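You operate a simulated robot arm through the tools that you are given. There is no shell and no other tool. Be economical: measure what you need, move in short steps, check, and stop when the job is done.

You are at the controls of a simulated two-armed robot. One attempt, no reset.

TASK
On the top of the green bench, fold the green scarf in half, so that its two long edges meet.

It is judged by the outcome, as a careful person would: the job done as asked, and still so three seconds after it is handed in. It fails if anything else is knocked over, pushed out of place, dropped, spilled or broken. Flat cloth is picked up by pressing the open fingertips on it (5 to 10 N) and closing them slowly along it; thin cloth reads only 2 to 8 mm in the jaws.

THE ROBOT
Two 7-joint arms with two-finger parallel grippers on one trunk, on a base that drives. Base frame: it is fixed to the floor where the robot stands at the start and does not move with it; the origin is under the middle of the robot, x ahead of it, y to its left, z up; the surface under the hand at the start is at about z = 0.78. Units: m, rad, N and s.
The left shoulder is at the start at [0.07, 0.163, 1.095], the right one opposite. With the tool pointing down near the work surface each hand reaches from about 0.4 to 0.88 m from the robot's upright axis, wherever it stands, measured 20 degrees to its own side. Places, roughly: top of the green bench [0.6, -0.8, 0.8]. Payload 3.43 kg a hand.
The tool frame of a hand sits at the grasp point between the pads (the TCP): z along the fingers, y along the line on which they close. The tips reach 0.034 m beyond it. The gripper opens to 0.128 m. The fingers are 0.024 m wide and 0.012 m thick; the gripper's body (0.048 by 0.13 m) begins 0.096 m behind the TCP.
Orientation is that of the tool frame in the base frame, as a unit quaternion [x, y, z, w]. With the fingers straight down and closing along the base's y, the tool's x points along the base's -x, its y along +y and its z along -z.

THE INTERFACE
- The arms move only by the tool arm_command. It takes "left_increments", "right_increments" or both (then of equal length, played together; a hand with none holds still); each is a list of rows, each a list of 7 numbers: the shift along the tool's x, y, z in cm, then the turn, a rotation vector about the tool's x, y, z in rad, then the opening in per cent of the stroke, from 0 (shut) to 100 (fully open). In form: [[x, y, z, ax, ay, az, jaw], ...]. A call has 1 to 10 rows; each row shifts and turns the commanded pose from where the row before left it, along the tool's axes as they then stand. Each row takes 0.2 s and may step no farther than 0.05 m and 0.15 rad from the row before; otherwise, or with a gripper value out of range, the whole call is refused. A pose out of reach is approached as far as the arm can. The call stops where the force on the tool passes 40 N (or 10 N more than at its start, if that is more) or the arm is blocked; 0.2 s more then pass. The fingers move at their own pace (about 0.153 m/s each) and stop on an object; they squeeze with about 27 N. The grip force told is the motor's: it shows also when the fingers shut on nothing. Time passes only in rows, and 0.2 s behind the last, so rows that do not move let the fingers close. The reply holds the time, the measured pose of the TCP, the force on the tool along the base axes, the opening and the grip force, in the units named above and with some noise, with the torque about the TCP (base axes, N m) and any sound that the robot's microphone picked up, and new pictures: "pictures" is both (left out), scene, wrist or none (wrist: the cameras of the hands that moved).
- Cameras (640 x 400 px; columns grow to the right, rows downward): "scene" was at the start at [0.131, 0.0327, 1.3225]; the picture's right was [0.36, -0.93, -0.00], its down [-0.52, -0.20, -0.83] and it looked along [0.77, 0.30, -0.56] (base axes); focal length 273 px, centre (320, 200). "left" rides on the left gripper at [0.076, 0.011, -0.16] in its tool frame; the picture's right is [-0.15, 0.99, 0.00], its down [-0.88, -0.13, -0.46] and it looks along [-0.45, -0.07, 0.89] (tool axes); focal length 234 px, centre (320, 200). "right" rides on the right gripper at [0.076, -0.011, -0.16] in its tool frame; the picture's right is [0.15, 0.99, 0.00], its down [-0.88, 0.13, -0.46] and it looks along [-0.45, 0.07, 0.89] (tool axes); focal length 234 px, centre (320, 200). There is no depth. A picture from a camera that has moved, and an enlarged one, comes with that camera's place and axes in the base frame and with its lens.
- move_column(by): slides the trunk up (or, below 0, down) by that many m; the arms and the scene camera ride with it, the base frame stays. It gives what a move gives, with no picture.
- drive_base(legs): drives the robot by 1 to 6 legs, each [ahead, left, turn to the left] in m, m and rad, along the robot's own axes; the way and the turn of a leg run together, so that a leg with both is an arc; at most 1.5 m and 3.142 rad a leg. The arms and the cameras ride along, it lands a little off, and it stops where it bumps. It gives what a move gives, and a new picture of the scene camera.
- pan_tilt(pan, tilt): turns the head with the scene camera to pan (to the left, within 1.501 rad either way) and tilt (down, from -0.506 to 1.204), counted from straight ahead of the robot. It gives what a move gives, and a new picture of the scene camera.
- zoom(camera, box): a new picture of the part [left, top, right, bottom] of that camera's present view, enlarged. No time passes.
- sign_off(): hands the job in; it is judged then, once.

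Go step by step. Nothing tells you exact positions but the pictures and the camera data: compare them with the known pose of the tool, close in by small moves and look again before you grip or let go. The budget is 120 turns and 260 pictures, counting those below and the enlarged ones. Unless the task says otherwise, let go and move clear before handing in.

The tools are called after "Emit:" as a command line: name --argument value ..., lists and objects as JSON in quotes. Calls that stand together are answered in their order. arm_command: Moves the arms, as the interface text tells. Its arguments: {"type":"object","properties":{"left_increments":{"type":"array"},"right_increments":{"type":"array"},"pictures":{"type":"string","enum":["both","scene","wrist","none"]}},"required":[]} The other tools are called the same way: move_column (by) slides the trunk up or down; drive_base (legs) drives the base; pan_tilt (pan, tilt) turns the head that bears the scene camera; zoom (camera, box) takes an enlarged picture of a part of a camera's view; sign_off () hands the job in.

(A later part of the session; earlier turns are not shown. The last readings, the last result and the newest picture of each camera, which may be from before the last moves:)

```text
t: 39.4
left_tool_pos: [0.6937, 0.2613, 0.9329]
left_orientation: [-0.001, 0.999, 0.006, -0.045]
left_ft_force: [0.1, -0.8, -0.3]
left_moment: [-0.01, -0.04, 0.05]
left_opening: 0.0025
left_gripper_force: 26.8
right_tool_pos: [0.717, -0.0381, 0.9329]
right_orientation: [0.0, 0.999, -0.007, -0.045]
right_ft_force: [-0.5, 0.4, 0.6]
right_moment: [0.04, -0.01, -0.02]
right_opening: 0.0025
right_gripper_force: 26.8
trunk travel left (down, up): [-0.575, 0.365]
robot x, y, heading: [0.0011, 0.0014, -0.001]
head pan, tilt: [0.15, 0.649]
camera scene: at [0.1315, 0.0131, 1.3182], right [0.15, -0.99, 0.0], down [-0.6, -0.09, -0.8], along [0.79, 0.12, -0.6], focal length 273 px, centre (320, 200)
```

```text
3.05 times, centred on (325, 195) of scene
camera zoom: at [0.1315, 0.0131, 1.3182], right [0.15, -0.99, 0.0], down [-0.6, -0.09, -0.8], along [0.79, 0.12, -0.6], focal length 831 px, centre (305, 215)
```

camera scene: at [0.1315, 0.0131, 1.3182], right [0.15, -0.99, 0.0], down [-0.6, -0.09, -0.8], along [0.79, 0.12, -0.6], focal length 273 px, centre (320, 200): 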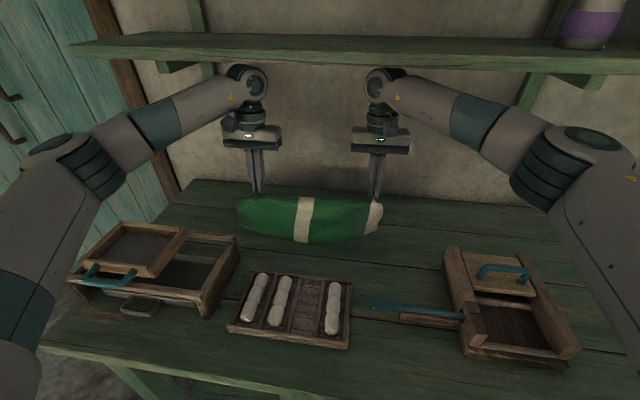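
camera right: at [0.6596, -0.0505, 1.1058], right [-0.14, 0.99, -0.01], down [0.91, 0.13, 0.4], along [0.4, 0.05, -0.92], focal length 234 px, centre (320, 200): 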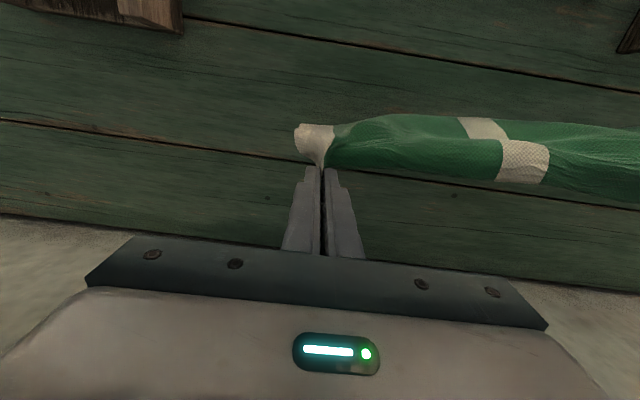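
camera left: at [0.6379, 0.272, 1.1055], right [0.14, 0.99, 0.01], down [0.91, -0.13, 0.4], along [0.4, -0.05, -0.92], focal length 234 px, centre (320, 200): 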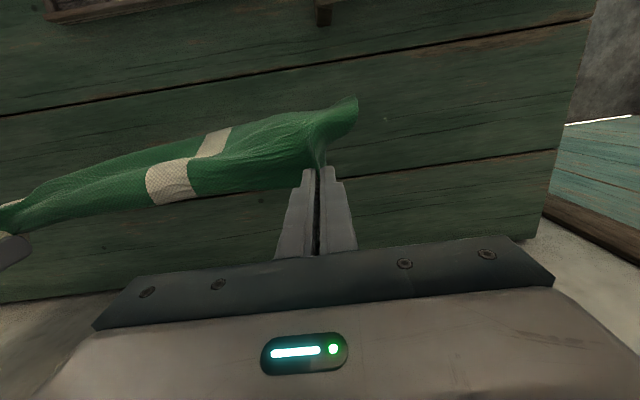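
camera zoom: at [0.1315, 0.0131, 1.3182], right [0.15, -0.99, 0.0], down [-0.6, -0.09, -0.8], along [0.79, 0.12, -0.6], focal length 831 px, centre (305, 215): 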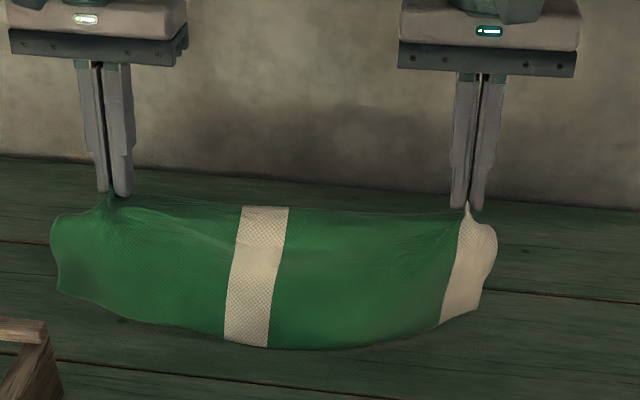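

The arms are free again, so the shelf limits TCP height to about 0.935 there, and nothing on it moved. I'll lower and pull gently toward the wall to lay the near half flat and straight.

Emit:
arm_command --left_increments '[[-1.5, 0, 1.16, 0, -0.018, 0, 0], [-1.5, 0, 1.16, 0, -0.018, 0, 0], [-1.5, 0, 1.16, 0, -0.018, 0, 0], [-1.5, 0, 1.16, 0, -0.018, 0, 0], [-1.6, 0, 1.16, 0, -0.018, 0, 0], [-0.6, 0, 1.0, 0, 0, 0, 0], [-0.6, 0, 1.0, 0, 0, 0, 0], [0, 0, 0, 0, 0, 0, 0]]' --right_increments '[[-1.5, 0, 1.16, 0, -0.018, 0, 0], [-1.5, 0, 1.16, 0, -0.018, 0, 0], [-1.5, 0, 1.16, 0, -0.018, 0, 0], [-1.5, 0, 1.16, 0, -0.018, 0, 0], [-1.6, 0, 1.16, 0, -0.018, 0, 0], [-0.6, 0, 1.0, 0, 0, 0, 0], [-0.6, 0, 1.0, 0, 0, 0, 0], [0, 0, 0, 0, 0, 0, 0]]'

Emit:
zoom --camera "scene" --box '[220, 140, 430, 270]'

```text
t: 41.1
left_tool_pos: [0.7783, 0.2631, 0.8495]
left_orientation: [-0.001, 1.0, 0.007, -0.002]
left_ft_force: [0.2, -3.3, -1.2]
left_moment: [-0.12, -0.01, 0.01]
left_opening: 0.0024
left_gripper_force: 27.3
right_tool_pos: [0.8011, -0.04, 0.8503]
right_orientation: [0.001, 1.0, -0.007, -0.002]
right_ft_force: [-0.6, 3.8, 1.5]
right_moment: [0.18, 0.0, -0.08]
right_opening: 0.0025
right_gripper_force: 27.0
trunk travel left (down, up): [-0.575, 0.365]
robot x, y, heading: [-0.0072, -0.0033, 0.002]
head pan, tilt: [0.15, 0.649]
camera scene: at [0.1327, 0.013, 1.3179], right [0.15, -0.99, 0.0], down [-0.6, -0.09, -0.8], along [0.79, 0.12, -0.6], focal length 273 px, centre (320, 200)
camera right: at [0.7248, -0.0481, 1.0104], right [-0.14, 0.99, -0.01], down [0.88, 0.14, 0.45], along [0.45, 0.05, -0.89], focal length 234 px, centre (320, 200)
camera left: at [0.7034, 0.2719, 1.0087], right [0.14, 0.99, 0.01], down [0.88, -0.13, 0.45], along [0.45, -0.05, -0.89], focal length 234 px, centre (320, 200)
```

scene: 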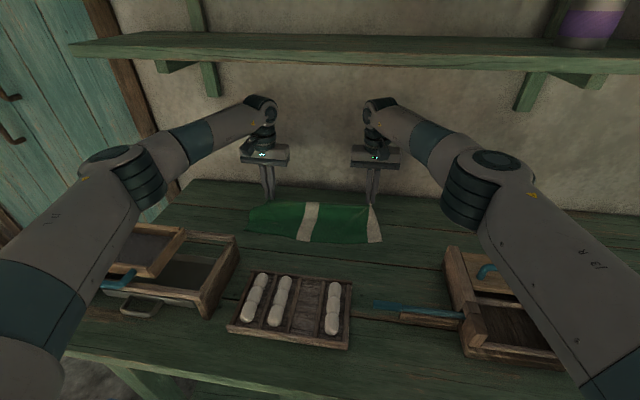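
right: 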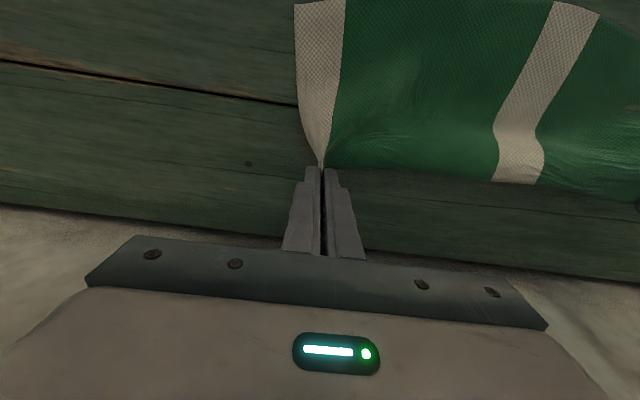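
left: 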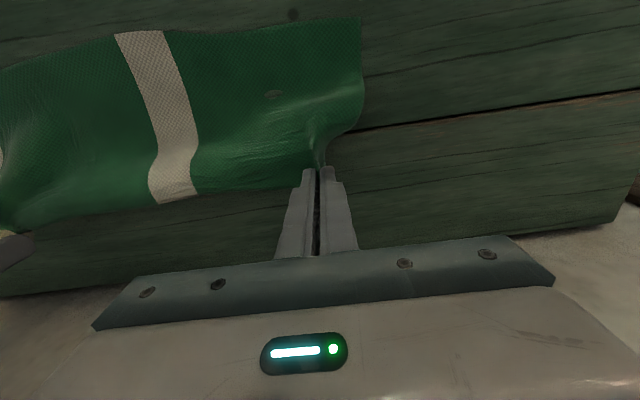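

```text
3.05 times, centred on (325, 205) of scene
camera zoom: at [0.1327, 0.013, 1.3179], right [0.15, -0.99, 0.0], down [-0.6, -0.09, -0.8], along [0.79, 0.12, -0.6], focal length 831 px, centre (305, 185)
```

zoom: 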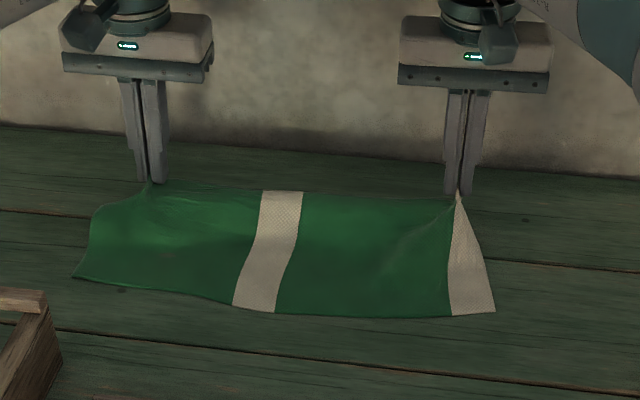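

The near edge is bowed about 1.5 cm toward me in the middle, because the middle is taut and the ends are slack. Pulling about 1.8 cm toward the wall should straighten it.

Emit:
arm_command --left_increments '[[-0.6, -0.1, 0, 0, 0, 0, 0], [-0.6, -0.1, 0, 0, 0, 0, 0], [-0.6, -0.1, 0, 0, 0, 0, 0], [0, 0, 0, 0, 0, 0, 0]]' --right_increments '[[-0.6, 0.1, 0, 0, 0, 0, 0], [-0.6, 0.1, 0, 0, 0, 0, 0], [-0.6, 0, 0, 0, 0, 0, 0], [0, 0, 0, 0, 0, 0, 0]]' --pictures "none"

Emit:
zoom --camera "scene" --box '[220, 140, 430, 270]'

```text
t: 42.1
left_tool_pos: [0.7959, 0.2598, 0.8478]
left_orientation: [-0.003, 1.0, 0.008, -0.002]
left_ft_force: [0.7, -1.4, 0.5]
left_moment: [-0.03, 0.03, 0.0]
left_opening: 0.0025
left_gripper_force: 26.7
right_tool_pos: [0.8078, -0.0406, 0.8507]
right_orientation: [0.001, 1.0, -0.008, -0.002]
right_ft_force: [-0.8, 1.9, 0.6]
right_moment: [0.03, -0.03, 0.0]
right_opening: 0.0023
right_gripper_force: 26.6
right hand out of reach, approached as far as the arm can: row 2, 3
trunk travel left (down, up): [-0.575, 0.365]
robot x, y, heading: [0.0011, -0.0019, 0.002]
head pan, tilt: [0.15, 0.649]
```

```text
3.05 times, centred on (325, 205) of scene
camera zoom: at [0.133, 0.0133, 1.3178], right [0.15, -0.99, 0.0], down [-0.6, -0.09, -0.8], along [0.79, 0.12, -0.6], focal length 831 px, centre (305, 185)
```

zoom: 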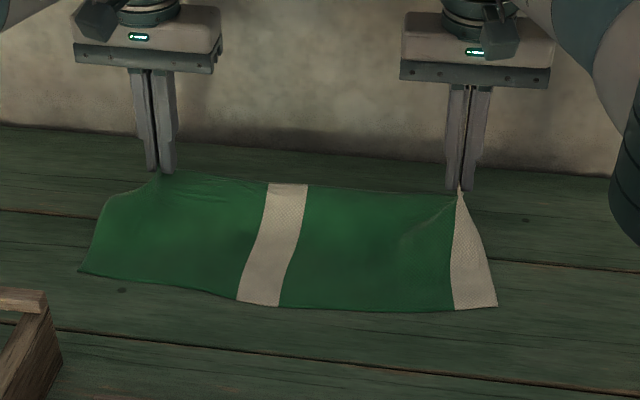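

The remaining bow comes from the corners being bunched by the grip, and I can nudge it out later. Now I'll repeat the fold arc with progressive tilt, in two stages.

Emit:
arm_command --left_increments '[[2.73, 0, -2.4, 0, -0.1, 0, 0], [2.94, 0, -1.15, 0, -0.1, 0, 0], [2.98, 0, 0, 0, -0.1, 0, 0], [2.67, 0, 0.77, 0, -0.1, 0, 0], [0, 0, 0, 0, 0, 0, 0]]' --right_increments '[[2.43, 0, -2.4, 0, -0.1, 0, 0], [2.94, 0, -1.15, 0, -0.1, 0, 0], [2.98, 0, 0, 0, -0.1, 0, 0], [2.67, 0, 0.77, 0, -0.1, 0, 0], [0, 0, 0, 0, 0, 0, 0]]' --pictures "wrist"

Emit:
zoom --camera "scene" --box '[220, 140, 430, 270]'

```text
t: 43.4
left_tool_pos: [0.6867, 0.2591, 0.8589]
left_orientation: [-0.001, 0.981, 0.006, 0.196]
left_ft_force: [0.6, -0.7, 0.1]
left_moment: [-0.02, 0.03, 0.0]
left_opening: 0.0024
left_gripper_force: 27.1
right_tool_pos: [0.7001, -0.0403, 0.8621]
right_orientation: [0.0, 0.98, -0.007, 0.198]
right_ft_force: [0.0, 0.3, -0.3]
right_moment: [-0.04, 0.01, -0.05]
right_opening: 0.0018
right_gripper_force: 26.9
trunk travel left (down, up): [-0.575, 0.365]
robot x, y, heading: [-0.0001, 0.0022, -0.004]
head pan, tilt: [0.15, 0.649]
camera right: at [0.5678, -0.0494, 0.9798], right [-0.13, 0.99, -0.07], down [0.64, 0.14, 0.76], along [0.76, 0.05, -0.65], focal length 234 px, centre (320, 200)
camera left: at [0.5562, 0.2684, 0.9773], right [0.13, 0.99, 0.07], down [0.64, -0.14, 0.76], along [0.76, -0.06, -0.65], focal length 234 px, centre (320, 200)
```

right: 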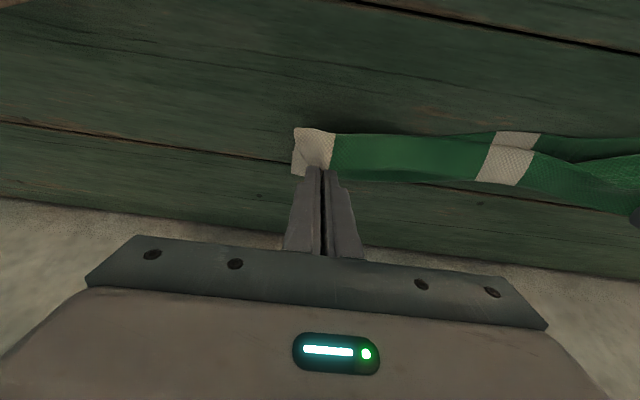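
left: 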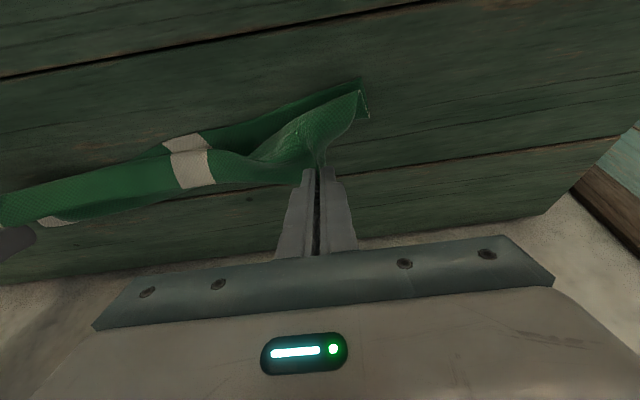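

```text
3.05 times, centred on (325, 205) of scene
camera zoom: at [0.1338, 0.0129, 1.3177], right [0.15, -0.99, 0.0], down [-0.6, -0.09, -0.8], along [0.79, 0.12, -0.61], focal length 831 px, centre (305, 185)
```

zoom: 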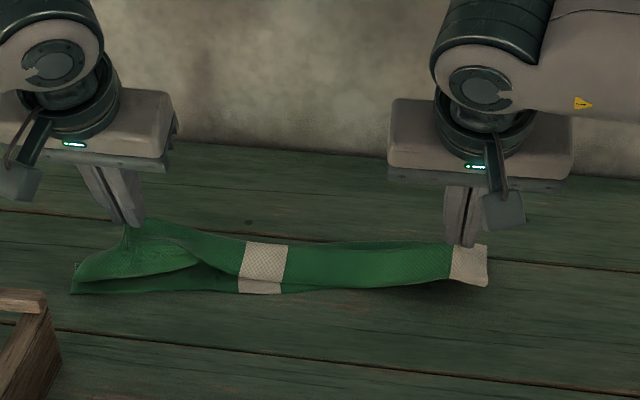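

The cloth leaves the pads facing me and then curls back, and that curl is what made the tri-fold last time. I'll lower here to set the crease, then draw the edge further toward me while low so the curl unrolls.

Emit:
arm_command --left_increments '[[0.6, 0, 1.4, 0, 0, 0, 0], [0.6, 0, 1.4, 0, 0, 0, 0], [0, 0, 0, 0, 0, 0, 0]]' --right_increments '[[0.6, 0, 1.5, 0, 0, 0, 0], [0.6, 0, 1.5, 0, 0, 0, 0], [0, 0, 0, 0, 0, 0, 0]]' --pictures "none"

Emit:
zoom --camera "scene" --box '[230, 200, 400, 260]'

Emit:
zoom --camera "right" --box '[220, 80, 460, 230]'

Emit:
zoom --camera "left" --box '[180, 60, 420, 210]'

```text
t: 44.1
left_tool_pos: [0.6863, 0.2601, 0.8298]
left_orientation: [0.001, 0.981, 0.006, 0.196]
left_ft_force: [1.2, 0.0, 0.6]
left_moment: [0.0, -0.02, 0.02]
left_opening: 0.0025
left_gripper_force: 27.0
right_tool_pos: [0.7001, -0.04, 0.8291]
right_orientation: [-0.001, 0.98, -0.007, 0.197]
right_ft_force: [0.9, 0.1, -0.6]
right_moment: [0.0, -0.02, -0.03]
right_opening: 0.0017
right_gripper_force: 27.6
trunk travel left (down, up): [-0.575, 0.365]
robot x, y, heading: [0.0019, 0.0018, 0.002]
head pan, tilt: [0.15, 0.649]
```

```text
3.76 times, centred on (315, 230) of scene
camera zoom: at [0.1328, 0.0133, 1.3179], right [0.15, -0.99, 0.0], down [-0.6, -0.09, -0.8], along [0.79, 0.12, -0.6], focal length 1026 px, centre (339, 87)
```

zoom: 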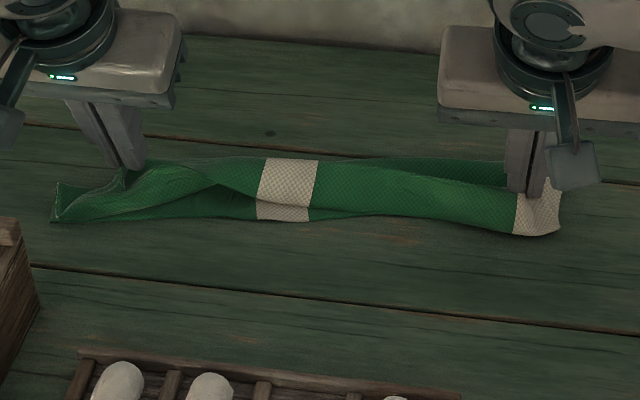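

```text
2.67 times, centred on (340, 155) of right
camera zoom: at [0.5688, -0.0489, 0.9472], right [-0.13, 0.99, -0.07], down [0.64, 0.14, 0.76], along [0.76, 0.06, -0.65], focal length 624 px, centre (267, 320)
```

zoom: 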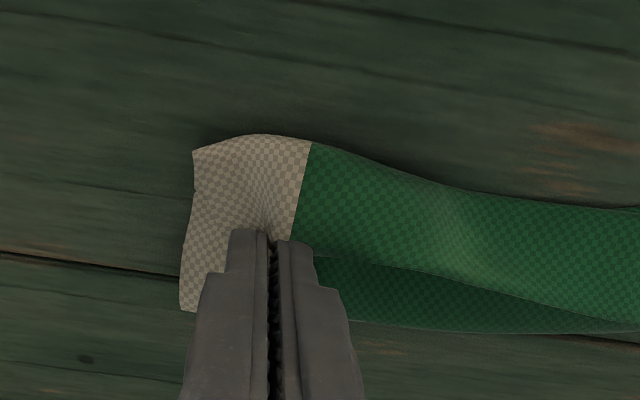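

```text
2.67 times, centred on (300, 135) of left
camera zoom: at [0.5553, 0.2687, 0.9478], right [0.13, 0.99, 0.07], down [0.64, -0.14, 0.76], along [0.76, -0.06, -0.65], focal length 624 px, centre (373, 373)
```

zoom: 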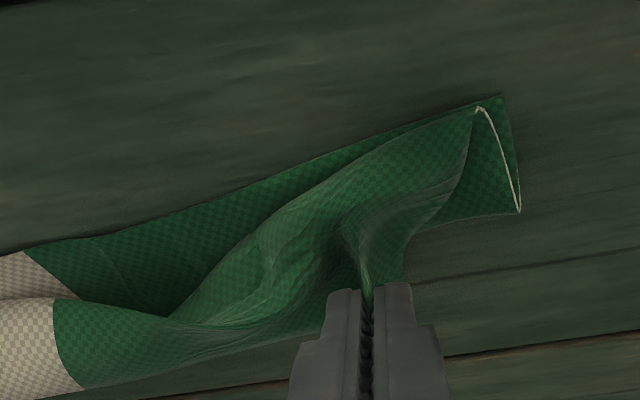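

The curl is visible on both hands. I'll draw both edges slowly toward me by 3 cm while low and tilt a bit more.

Emit:
arm_command --left_increments '[[0.92, 0, -0.39, 0, -0.05, 0, 0], [0.9, 0, -0.43, 0, -0.05, 0, 0], [0.88, 0, -0.48, 0, -0.05, 0, 0], [0, 0, 0, 0, 0, 0, 0]]' --right_increments '[[0.92, 0, -0.39, 0, -0.05, 0, 0], [0.9, 0, -0.43, 0, -0.05, 0, 0], [0.88, 0, -0.48, 0, -0.05, 0, 0], [0, 0, 0, 0, 0, 0, 0]]' --pictures "none"

Emit:
zoom --camera "scene" --box '[230, 200, 400, 260]'

Emit:
zoom --camera "right" --box '[220, 60, 460, 210]'

Emit:
zoom --camera "left" --box '[180, 60, 420, 210]'

```text
t: 45.1
left_tool_pos: [0.657, 0.2585, 0.8302]
left_orientation: [0.0, 0.963, 0.007, 0.269]
left_ft_force: [0.7, -1.1, -0.3]
left_moment: [-0.01, 0.02, -0.03]
left_opening: 0.0024
left_gripper_force: 26.5
right_tool_pos: [0.6712, -0.04, 0.8286]
right_orientation: [-0.001, 0.963, -0.007, 0.269]
right_ft_force: [1.0, -0.4, -0.1]
right_moment: [0.03, -0.02, -0.04]
right_opening: 0.0019
right_gripper_force: 27.1
trunk travel left (down, up): [-0.575, 0.365]
robot x, y, heading: [-0.0046, -0.0008, 0.002]
head pan, tilt: [0.15, 0.649]
```

```text
3.76 times, centred on (315, 230) of scene
camera zoom: at [0.1335, 0.0131, 1.3178], right [0.15, -0.99, 0.0], down [-0.6, -0.09, -0.8], along [0.79, 0.12, -0.61], focal length 1026 px, centre (339, 87)
```

zoom: 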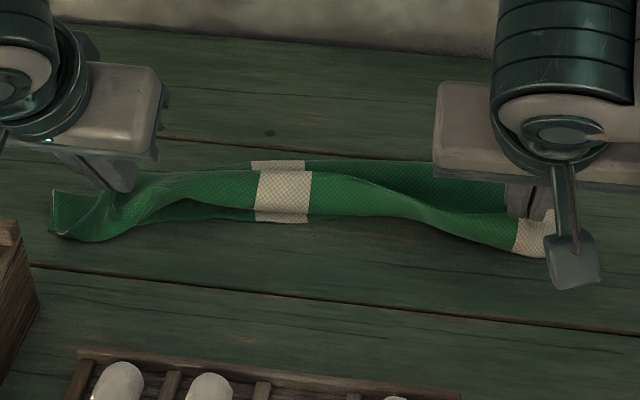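

```text
2.67 times, centred on (340, 135) of right
camera zoom: at [0.5232, -0.0502, 0.9265], right [-0.12, 0.99, -0.09], down [0.52, 0.14, 0.84], along [0.85, 0.06, -0.53], focal length 624 px, centre (267, 373)
```

zoom: 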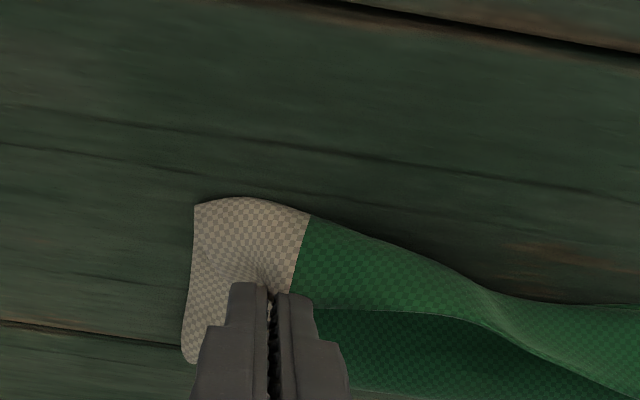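

```text
2.67 times, centred on (300, 135) of left
camera zoom: at [0.5093, 0.2683, 0.9276], right [0.12, 0.99, 0.09], down [0.52, -0.14, 0.84], along [0.85, -0.06, -0.53], focal length 624 px, centre (373, 373)
```

zoom: 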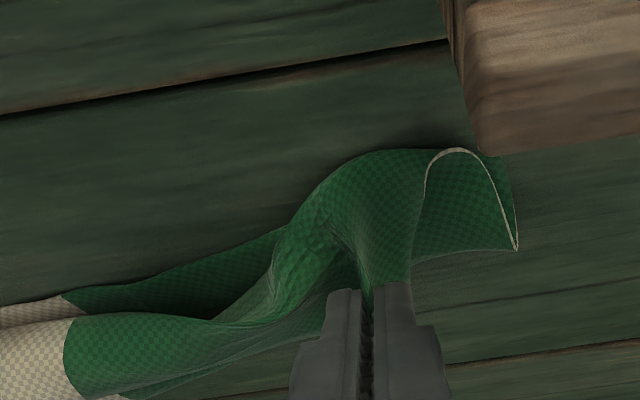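

The curl leads the fingers toward me, so a static release would leave the edge reversed. I'll use a small fling: go back and up for slack, then swing toward me and open in motion so the edge carries over.

Emit:
arm_command --left_increments '[[-2.03, 0, -0.12, 0, 0, 0, 0], [-2.03, 0, -0.12, 0, 0, 0, 0], [-2.03, 0, -0.12, 0, 0, 0, 0], [0, 0, 0, 0, 0, 0, 0], [3.41, 0, -2.09, 0, 0, 0, 0], [3.68, 0, -2.6, 0, 0, 0, 45], [0.66, 0, -2.75, 0, 0, 0, 45], [0, 0, -2, 0, 0, 0, 45]]' --right_increments '[[-2.03, 0, -0.12, 0, 0, 0, 0], [-2.03, 0, -0.12, 0, 0, 0, 0], [-2.03, 0, -0.12, 0, 0, 0, 0], [0, 0, 0, 0, 0, 0, 0], [3.41, 0, -2.09, 0, 0, 0, 0], [3.68, 0, -2.6, 0, 0, 0, 45], [0.66, 0, -2.75, 0, 0, 0, 45], [0, 0, -2, 0, 0, 0, 45]]' --pictures "wrist"

Emit:
zoom --camera "scene" --box '[230, 200, 400, 260]'

```text
t: 47.0
left_tool_pos: [0.5887, 0.2548, 0.9054]
left_orientation: [0.0, 0.963, 0.008, 0.268]
left_ft_force: [-0.1, -0.2, 0.8]
left_moment: [0.01, -0.02, -0.02]
left_opening: 0.0576
left_gripper_force: 0.1
right_tool_pos: [0.6057, -0.0403, 0.9054]
right_orientation: [0.0, 0.963, -0.008, 0.27]
right_ft_force: [-0.5, 0.2, 0.1]
right_moment: [0.0, 0.0, 0.01]
right_opening: 0.0576
right_gripper_force: 0.0
trunk travel left (down, up): [-0.575, 0.365]
robot x, y, heading: [-0.0016, -0.0001, 0.0]
head pan, tilt: [0.15, 0.649]
camera right: at [0.4567, -0.0492, 1.0023], right [-0.12, 0.99, -0.09], down [0.52, 0.14, 0.84], along [0.85, 0.06, -0.53], focal length 234 px, centre (320, 200)
camera left: at [0.4424, 0.2657, 1.0021], right [0.12, 0.99, 0.09], down [0.52, -0.14, 0.84], along [0.85, -0.06, -0.53], focal length 234 px, centre (320, 200)
```

right: 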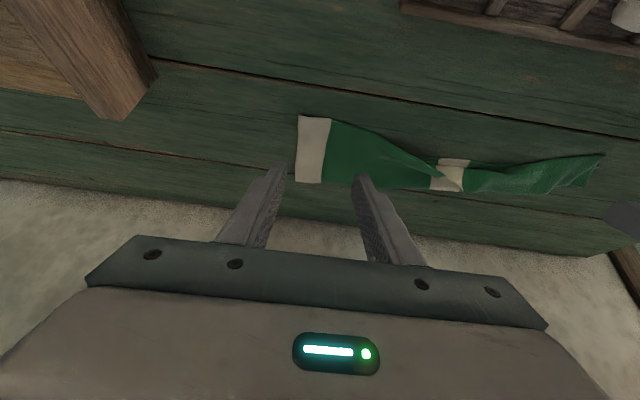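
left: 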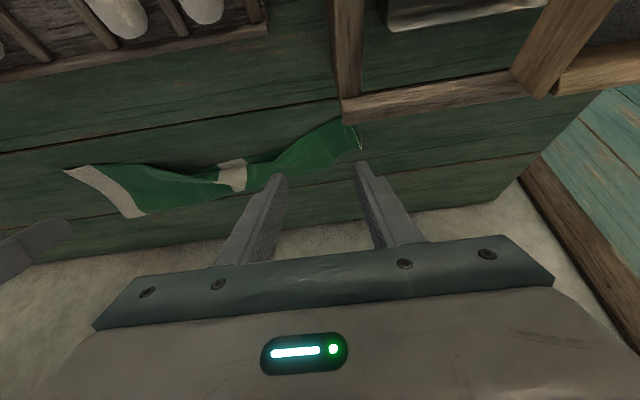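

```text
3.76 times, centred on (315, 230) of scene
camera zoom: at [0.1323, 0.0131, 1.3179], right [0.15, -0.99, 0.0], down [-0.6, -0.09, -0.8], along [0.79, 0.12, -0.6], focal length 1026 px, centre (339, 87)
```

zoom: 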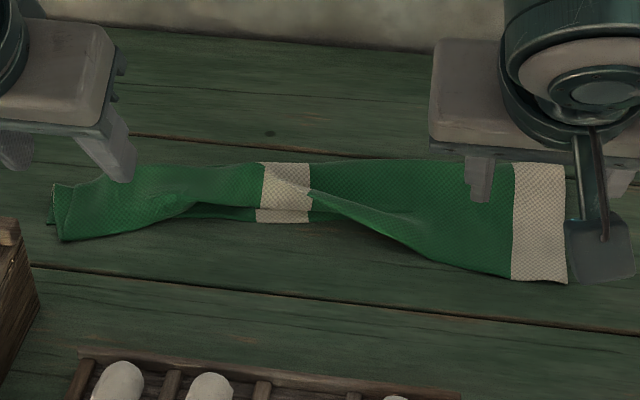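

The right end appears to have flipped over cleanly. I'll bring the cameras upright over it to inspect.

Emit:
arm_command --left_increments '[[0, 0, -0.5, 0, 0.14, 0, 24], [-2.0, 0, -0.5, 0, 0.14, 0, 24], [-2.5, 0, 0, 0, 0.14, 0, 24], [-2.5, 0, 0, 0, 0.13, 0, 24], [-2.5, 0, 0, 0, 0, 0, 24], [0, 0, 0, 0, 0, 0, 24]]' --right_increments '[[0, 0, -0.5, 0, 0.14, 0, 24], [-2.0, 0.5, -0.5, 0, 0.14, 0, 24], [-2.5, 0.5, 0, 0, 0.14, 0, 24], [-2.5, 1, 0, 0, 0.13, 0, 24], [-2.5, 1, 0, 0, 0, 0, 24], [0, 0, 0, 0, 0, 0, 24]]' --pictures "none"

Emit:
zoom --camera "right" --box '[160, 20, 480, 220]'

Emit:
zoom --camera "left" --box '[140, 20, 460, 220]'

Emit:
zoom --camera "scene" --box '[230, 210, 400, 270]'

```text
t: 48.4
left_tool_pos: [0.6798, 0.2569, 0.9305]
left_orientation: [-0.001, 1.0, 0.007, -0.002]
left_ft_force: [0.0, -0.2, 0.4]
left_moment: [-0.01, -0.02, -0.04]
left_opening: 0.031
left_gripper_force: 0.1
right_tool_pos: [0.6948, -0.0096, 0.9314]
right_orientation: [0.0, 1.0, -0.006, -0.002]
right_ft_force: [-0.7, 0.7, 0.2]
right_moment: [-0.01, -0.01, 0.01]
right_opening: 0.0308
right_gripper_force: 0.0
trunk travel left (down, up): [-0.575, 0.365]
robot x, y, heading: [-0.0025, 0.0028, -0.003]
head pan, tilt: [0.15, 0.649]
```

```text
2.00 times, centred on (320, 120) of right
camera zoom: at [0.6186, -0.0182, 1.092], right [-0.14, 0.99, -0.01], down [0.88, 0.14, 0.45], along [0.45, 0.05, -0.89], focal length 468 px, centre (320, 360)
```

zoom: 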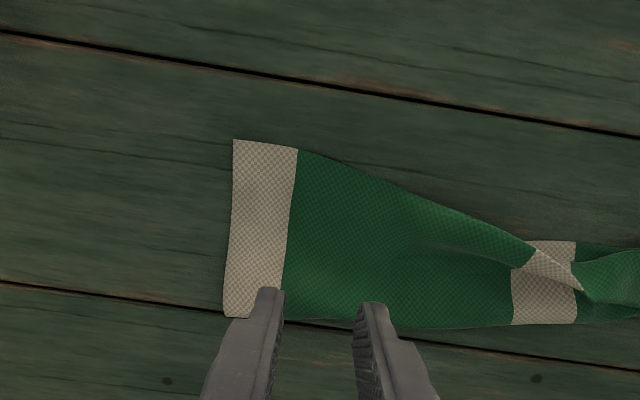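

```text
2.00 times, centred on (300, 120) of left
camera zoom: at [0.605, 0.2663, 1.0918], right [0.14, 0.99, 0.01], down [0.88, -0.13, 0.45], along [0.45, -0.05, -0.89], focal length 468 px, centre (360, 360)
```

zoom: 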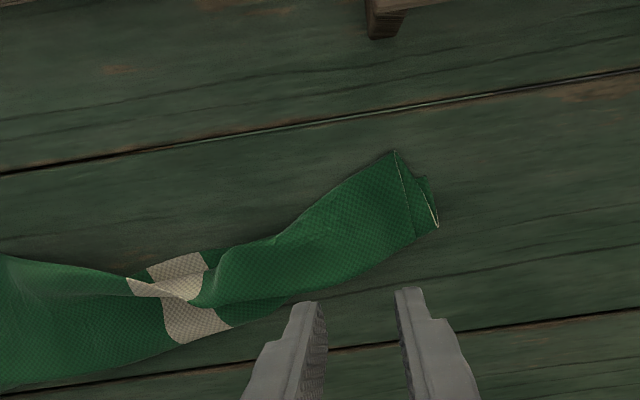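

```text
3.76 times, centred on (315, 240) of scene
camera zoom: at [0.1327, 0.0128, 1.3179], right [0.15, -0.99, 0.0], down [-0.6, -0.09, -0.8], along [0.79, 0.12, -0.6], focal length 1026 px, centre (339, 49)
```

zoom: 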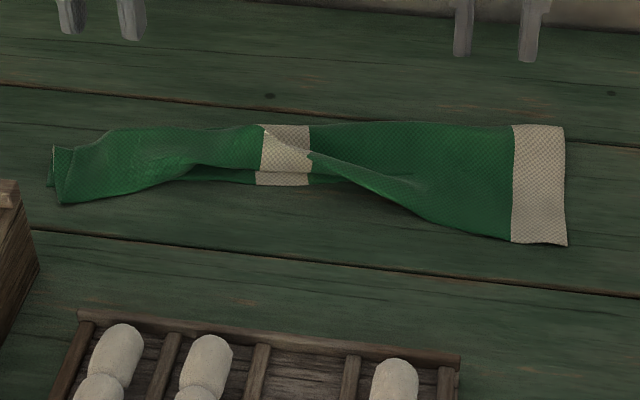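

The right part swung far over, but the middle and left are twisted. I'll look closely before regripping.

Emit:
zoom --camera "scene" --box '[305, 220, 390, 280]'

Emit:
zoom --camera "scene" --box '[238, 220, 318, 270]'

Emit:
zoom --camera "left" --box '[200, 80, 370, 200]'

```text
6.67 times, centred on (348, 250) of scene
camera zoom: at [0.1327, 0.0128, 1.3179], right [0.15, -0.99, 0.0], down [-0.6, -0.09, -0.8], along [0.79, 0.12, -0.6], focal length 1817 px, centre (137, -133)
```

zoom: 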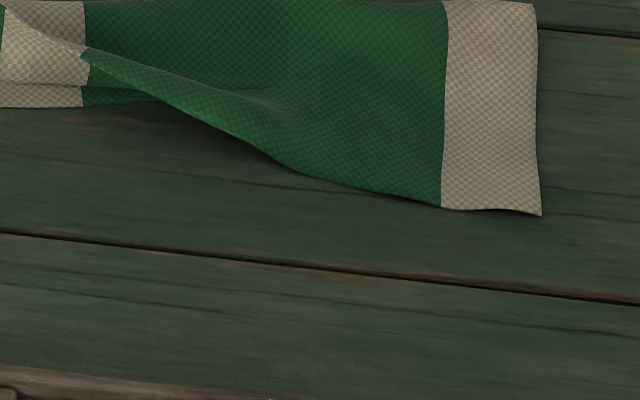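

```text
8.00 times, centred on (278, 245) of scene
camera zoom: at [0.1327, 0.0128, 1.3179], right [0.15, -0.99, 0.0], down [-0.6, -0.09, -0.8], along [0.79, 0.12, -0.6], focal length 2181 px, centre (656, -160)
```

zoom: 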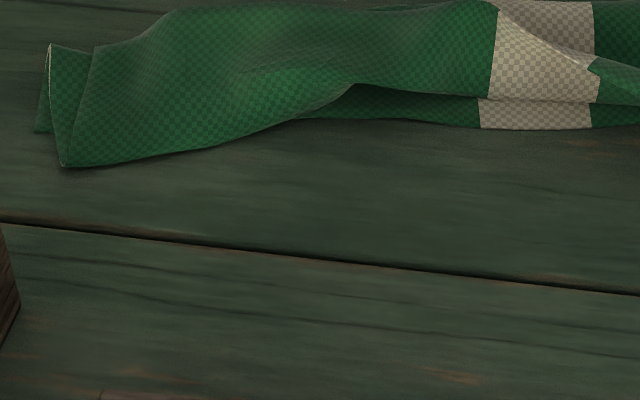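

```text
3.33 times, centred on (285, 140) of left
camera zoom: at [0.605, 0.2663, 1.0918], right [0.14, 0.99, 0.01], down [0.88, -0.13, 0.45], along [0.45, -0.05, -0.89], focal length 781 px, centre (437, 400)
```

zoom: 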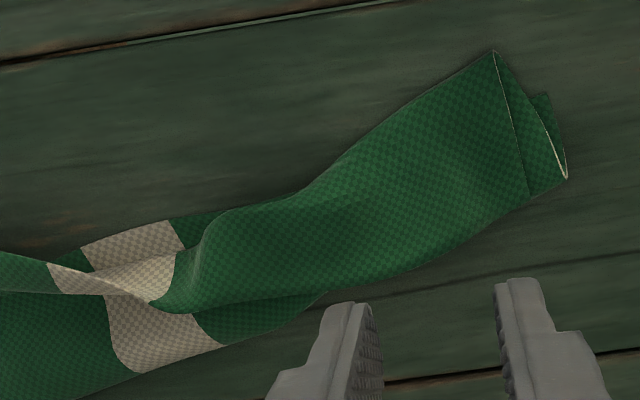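

I understand the state now. On the right, the free edge already points toward me. On the left, a 6 cm flap still points away with its edge at about x .69. I'll regrip both corners: right at (.635, −.04) and left at (.690, .265). First I'll hover and verify.

Emit:
arm_command --left_increments '[[-0.5, 0.4, 2.4, 0, 0, 0, 32], [-0.5, 0.4, 2.4, 0, 0, 0, 32], [0, 0, 2.4, 0, 0, 0, 32], [0, 0, 2.3, 0, 0, 0, 32], [0, 0, 0, 0, 0, 0, 32]]' --right_increments '[[3, -1.5, 2.4, 0, 0, 0, 32], [3, -1.5, 2.4, 0, 0, 0, 32], [0, 0, 2.4, 0, 0, 0, 32], [0, 0, 2.3, 0, 0, 0, 32], [0, 0, 0, 0, 0, 0, 32]]' --pictures "none"

Emit:
zoom --camera "right" --box '[200, 80, 480, 255]'

Emit:
zoom --camera "left" --box '[180, 60, 420, 210]'

```text
t: 49.5
left_tool_pos: [0.6865, 0.2664, 0.8345]
left_orientation: [0.0, 1.0, 0.007, -0.003]
left_ft_force: [1.0, -0.5, -0.1]
left_moment: [-0.03, 0.02, -0.02]
left_opening: 0.041
left_gripper_force: 0.0
right_tool_pos: [0.6324, -0.0396, 0.8368]
right_orientation: [0.001, 1.0, -0.008, -0.001]
right_ft_force: [-0.1, -0.8, -0.5]
right_moment: [-0.01, 0.03, 0.03]
right_opening: 0.0411
right_gripper_force: 0.0
trunk travel left (down, up): [-0.575, 0.365]
robot x, y, heading: [-0.0057, 0.0037, 0.001]
head pan, tilt: [0.15, 0.649]
```

```text
2.29 times, centred on (340, 168) of right
camera zoom: at [0.5571, -0.0491, 0.9968], right [-0.14, 0.99, -0.01], down [0.88, 0.14, 0.45], along [0.45, 0.05, -0.89], focal length 535 px, centre (274, 274)
```

zoom: 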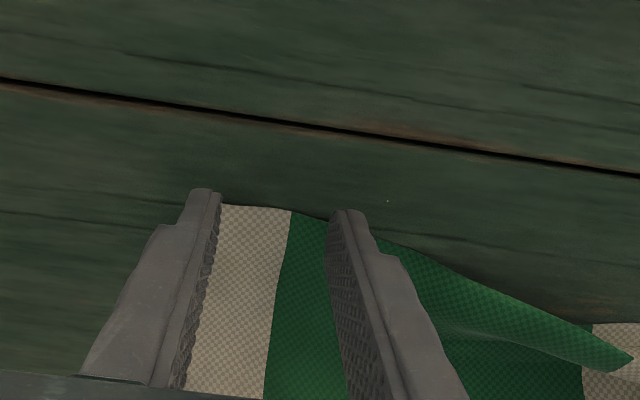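

```text
2.67 times, centred on (300, 135) of left
camera zoom: at [0.6134, 0.2759, 0.9955], right [0.14, 0.99, 0.01], down [0.88, -0.13, 0.45], along [0.45, -0.05, -0.89], focal length 624 px, centre (373, 373)
```

zoom: 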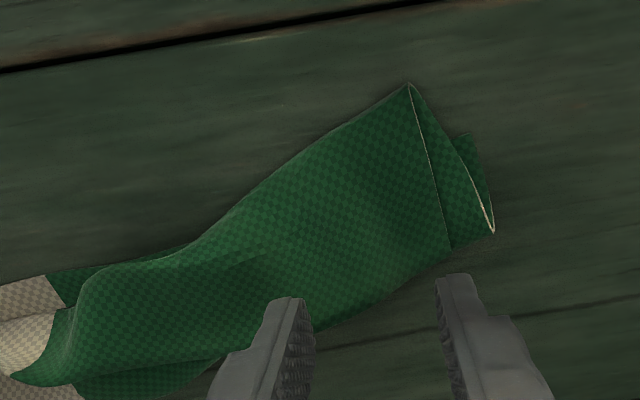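

Both hands are positioned well. I'll make slight corrections and descend to contact.

Emit:
arm_command --left_increments '[[0.4, -0.6, 0.5, 0, 0, 0, 32], [0, 0, 0.8, 0, 0, 0, 32], [0, 0, 0.3, 0, 0, 0, 32], [0, 0, 0, 0, 0, 0, 32]]' --right_increments '[[-0.2, 0, 0.7, 0, 0, 0, 32], [0, 0, 0.8, 0, 0, 0, 32], [0, 0, 0.5, 0, 0, 0, 32], [0, 0, 0, 0, 0, 0, 32]]' --pictures "none"

```text
t: 50.5
left_tool_pos: [0.6841, 0.2619, 0.8218]
left_orientation: [-0.001, 1.0, 0.007, -0.002]
left_ft_force: [0.2, 0.6, 0.4]
left_moment: [0.03, 0.0, 0.0]
left_opening: 0.0408
left_gripper_force: 0.1
right_tool_pos: [0.6366, -0.0412, 0.8162]
right_orientation: [0.001, 1.0, -0.007, -0.001]
right_ft_force: [0.3, -0.3, 2.1]
right_moment: [0.07, -0.04, -0.05]
right_opening: 0.0408
right_gripper_force: 0.1
trunk travel left (down, up): [-0.575, 0.365]
robot x, y, heading: [-0.0012, -0.0021, -0.001]
head pan, tilt: [0.15, 0.649]
```

Emit:
arm_command --left_increments '[[0, 0, 0.3, 0, 0, 0, 32], [0, 0, 0.15, 0, 0, 0, 32], [0, 0, 0, 0, 0, 0, 32]]' --right_increments '[[0, 0, 0.2, 0, 0, 0, 32], [0, 0, 0, 0, 0, 0, 32], [0, 0, 0, 0, 0, 0, 32]]' --pictures "none"

```text
t: 51.4
left_tool_pos: [0.6829, 0.2619, 0.8167]
left_orientation: [-0.001, 1.0, 0.006, -0.002]
left_ft_force: [1.2, 0.2, 5.0]
left_moment: [-0.13, -0.01, 0.04]
left_opening: 0.0413
left_gripper_force: 0.4
right_tool_pos: [0.6349, -0.04, 0.8157]
right_orientation: [0.001, 1.0, -0.006, 0.001]
right_ft_force: [3.6, -0.1, 15.8]
right_moment: [0.34, -0.25, -0.09]
right_opening: 0.0402
right_gripper_force: 0.1
trunk travel left (down, up): [-0.575, 0.365]
robot x, y, heading: [0.0007, -0.0002, -0.006]
head pan, tilt: [0.15, 0.649]
```

The right hand presses a bit hard, so I'll ease it by under 1 mm and close both slowly.

Emit:
arm_command --left_increments '[[0, 0, 0.05, 0, 0, 0, 30], [0, 0, 0, 0, 0, 0, 26], [0, 0, 0, 0, 0, 0, 22], [0, 0, 0, 0, 0, 0, 18], [0, 0, 0, 0, 0, 0, 14], [0, 0, 0, 0, 0, 0, 10], [0, 0, 0, 0, 0, 0, 6], [0, 0, 0, 0, 0, 0, 3], [0, 0, 0, 0, 0, 0, 0], [0, 0, 0, 0, 0, 0, 0]]' --right_increments '[[0, 0, -0.07, 0, 0, 0, 30], [0, 0, 0, 0, 0, 0, 26], [0, 0, 0, 0, 0, 0, 22], [0, 0, 0, 0, 0, 0, 18], [0, 0, 0, 0, 0, 0, 14], [0, 0, 0, 0, 0, 0, 10], [0, 0, 0, 0, 0, 0, 6], [0, 0, 0, 0, 0, 0, 3], [0, 0, 0, 0, 0, 0, 0], [0, 0, 0, 0, 0, 0, 0]]' --pictures "wrist"

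```text
t: 53.5
left_tool_pos: [0.6805, 0.2604, 0.8163]
left_orientation: [-0.001, 1.0, 0.006, -0.002]
left_ft_force: [-1.4, -9.8, 15.6]
left_moment: [-0.46, 0.15, 0.04]
left_opening: 0.0025
left_gripper_force: 27.4
right_tool_pos: [0.6343, -0.0405, 0.8152]
right_orientation: [0.001, 1.0, -0.007, -0.001]
right_ft_force: [1.1, 8.6, 3.0]
right_moment: [0.34, -0.06, 0.13]
right_opening: 0.0024
right_gripper_force: 26.2
trunk travel left (down, up): [-0.575, 0.365]
robot x, y, heading: [0.0007, 0.001, -0.007]
head pan, tilt: [0.15, 0.649]
camera right: at [0.5582, -0.0496, 0.9759], right [-0.14, 0.99, -0.01], down [0.88, 0.14, 0.45], along [0.45, 0.05, -0.89], focal length 234 px, centre (320, 200)
camera left: at [0.6077, 0.2694, 0.9767], right [0.14, 0.99, 0.01], down [0.88, -0.13, 0.45], along [0.45, -0.05, -0.89], focal length 234 px, centre (320, 200)
```

right: 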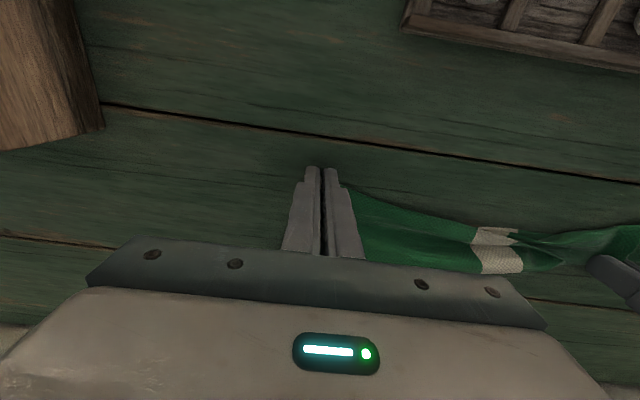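
left: 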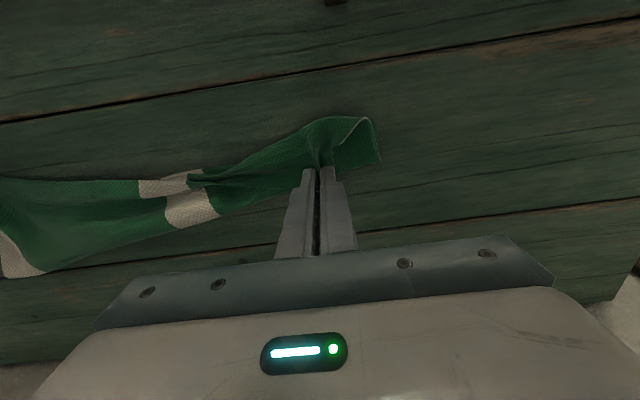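

Both hands hold cloth, with tension between them, so I'll bring the hands slightly closer. Then I'll lift and carry toward the wall to see the lower layer.

Emit:
arm_command --left_increments '[[0, -0.5, -1, 0, 0, 0, 0], [0, 0, -2, 0, 0, 0, 0], [-1, 0, -1.5, 0, 0, 0, 0], [-1, 0, -1.5, 0, 0, 0, 0], [-1, 0, -0.5, 0, 0, 0, 0], [-1, 0, 0, 0, 0, 0, 0], [0, 0, 0, 0, 0, 0, 0]]' --right_increments '[[0, 0.5, -1, 0, 0, 0, 0], [-1, 0, -2, 0, 0, 0, 0], [-2, 0, -1.5, 0, 0, 0, 0], [-2, 0, -1.5, 0, 0, 0, 0], [-2, 0, -0.5, 0, 0, 0, 0], [-2, 0, 0, 0, 0, 0, 0], [0, 0, 0, 0, 0, 0, 0]]' --pictures "wrist"

Emit:
zoom --camera "scene" --box '[220, 140, 430, 270]'

```text
t: 55.1
left_tool_pos: [0.7237, 0.2551, 0.8813]
left_orientation: [-0.001, 1.0, 0.007, -0.003]
left_ft_force: [0.3, 0.6, 0.1]
left_moment: [0.04, 0.01, 0.02]
left_opening: 0.0027
left_gripper_force: 27.0
right_tool_pos: [0.727, -0.0349, 0.8786]
right_orientation: [0.001, 1.0, -0.007, -0.002]
right_ft_force: [-0.3, 1.2, 0.4]
right_moment: [-0.01, -0.01, 0.02]
right_opening: 0.002
right_gripper_force: 26.7
trunk travel left (down, up): [-0.575, 0.365]
robot x, y, heading: [-0.0027, 0.0003, 0.002]
head pan, tilt: [0.15, 0.649]
camera right: at [0.6508, -0.0443, 1.0396], right [-0.14, 0.99, -0.01], down [0.88, 0.14, 0.45], along [0.45, 0.05, -0.89], focal length 234 px, centre (320, 200)
camera left: at [0.6497, 0.2635, 1.0414], right [0.14, 0.99, 0.01], down [0.88, -0.13, 0.45], along [0.45, -0.05, -0.89], focal length 234 px, centre (320, 200)
```

right: 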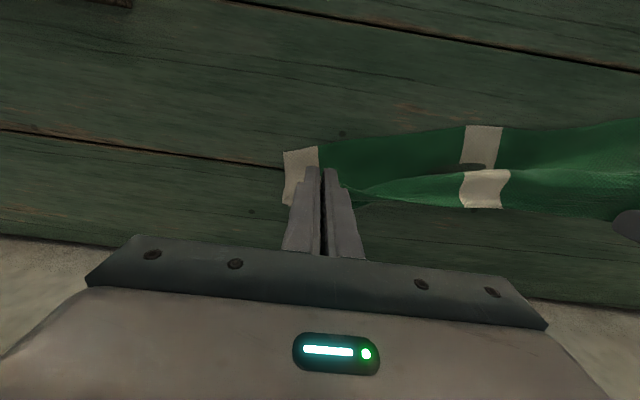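
left: 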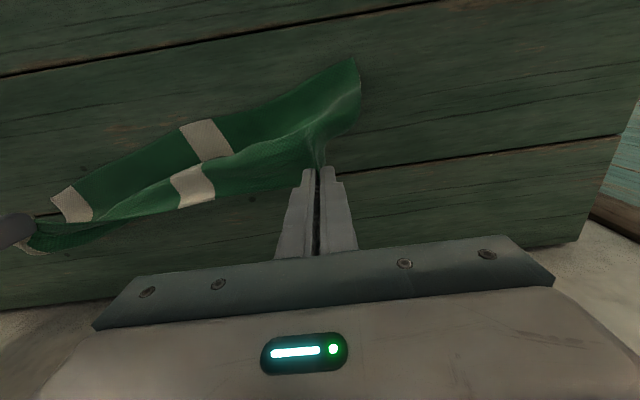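

```text
3.05 times, centred on (325, 205) of scene
camera zoom: at [0.1326, 0.013, 1.3179], right [0.15, -0.99, 0.0], down [-0.6, -0.09, -0.8], along [0.79, 0.12, -0.6], focal length 831 px, centre (305, 185)
```

zoom: 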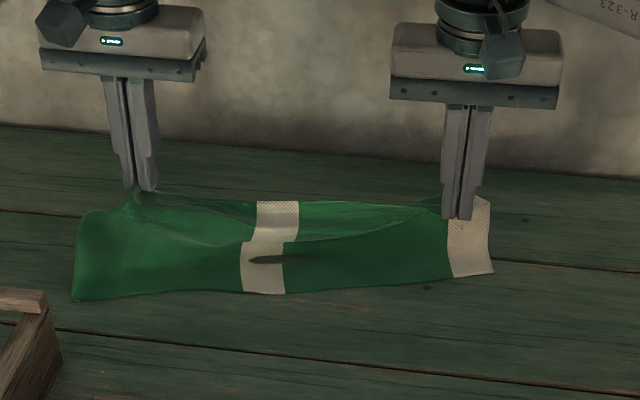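

Excellent. The lower half is lying flat with a straight near edge running from (.637, .303) to (.735, −.076). The right hand now holds its edge facing the right way, so I'll set it down on the near edge and hold it there. The left grip is still reversed, so I'll swing it over and release in motion.

Emit:
arm_command --left_increments '[[0.4, 0, 0, 0, -0.125, 0, 0], [0.4, 0, 0, 0, -0.125, 0, 0], [0.4, 0, 0, 0, -0.125, 0, 0], [0.4, 0, 0, 0, -0.125, 0, 0], [0, 0, 0, 0, 0, 0, 0]]' --right_increments '[[0, 0.2, 1.3, 0, 0, 0, 0], [0, 0.2, 1.3, 0, 0, 0, 0], [0, 0.2, 1.3, 0, 0, 0, 0], [0, 0.2, 1.3, 0, 0, 0, 0], [0, 0, 0, 0, 0, 0, 0]]' --pictures "wrist"

Emit:
zoom --camera "scene" --box '[220, 140, 430, 270]'

```text
t: 56.4
left_tool_pos: [0.7087, 0.2552, 0.8779]
left_orientation: [0.001, 0.97, 0.006, 0.245]
left_ft_force: [0.0, 0.1, 0.1]
left_moment: [0.0, 0.02, 0.0]
left_opening: 0.0025
left_gripper_force: 26.9
right_tool_pos: [0.7269, -0.0281, 0.827]
right_orientation: [0.0, 1.0, -0.007, -0.002]
right_ft_force: [0.6, -0.1, -0.4]
right_moment: [0.01, -0.01, 0.0]
right_opening: 0.0024
right_gripper_force: 26.9
trunk travel left (down, up): [-0.575, 0.365]
robot x, y, heading: [0.0023, -0.0006, 0.002]
head pan, tilt: [0.15, 0.649]
camera right: at [0.6509, -0.0371, 0.9866], right [-0.14, 0.99, -0.01], down [0.88, 0.14, 0.45], along [0.45, 0.05, -0.89], focal length 234 px, centre (320, 200)
camera left: at [0.5664, 0.2645, 0.9823], right [0.13, 0.99, 0.08], down [0.56, -0.14, 0.82], along [0.82, -0.06, -0.57], focal length 234 px, centre (320, 200)
```

right: 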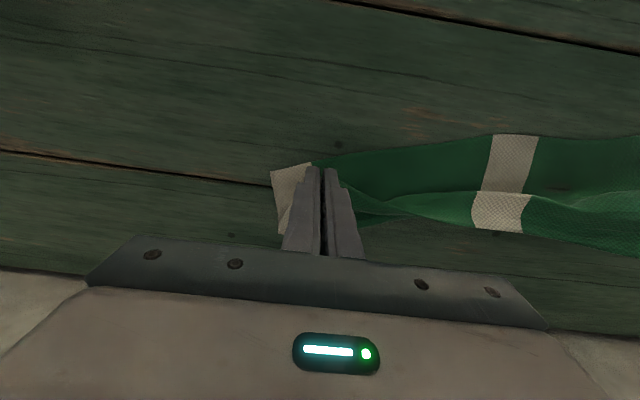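
left: 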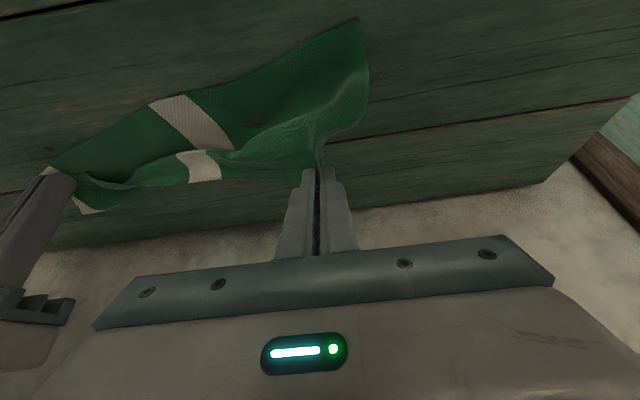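

```text
3.05 times, centred on (325, 205) of scene
camera zoom: at [0.1333, 0.0128, 1.3178], right [0.15, -0.99, 0.0], down [-0.6, -0.09, -0.8], along [0.79, 0.12, -0.6], focal length 831 px, centre (305, 185)
```

zoom: 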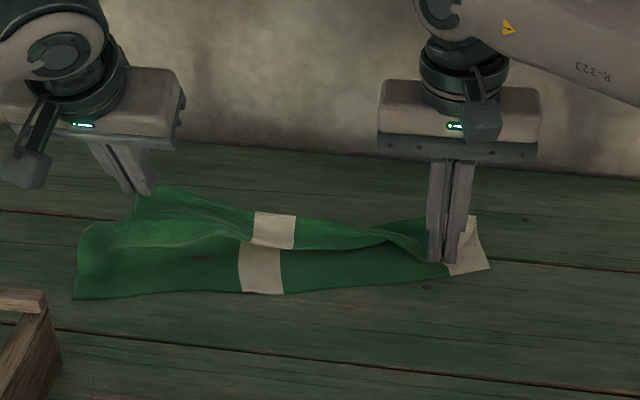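

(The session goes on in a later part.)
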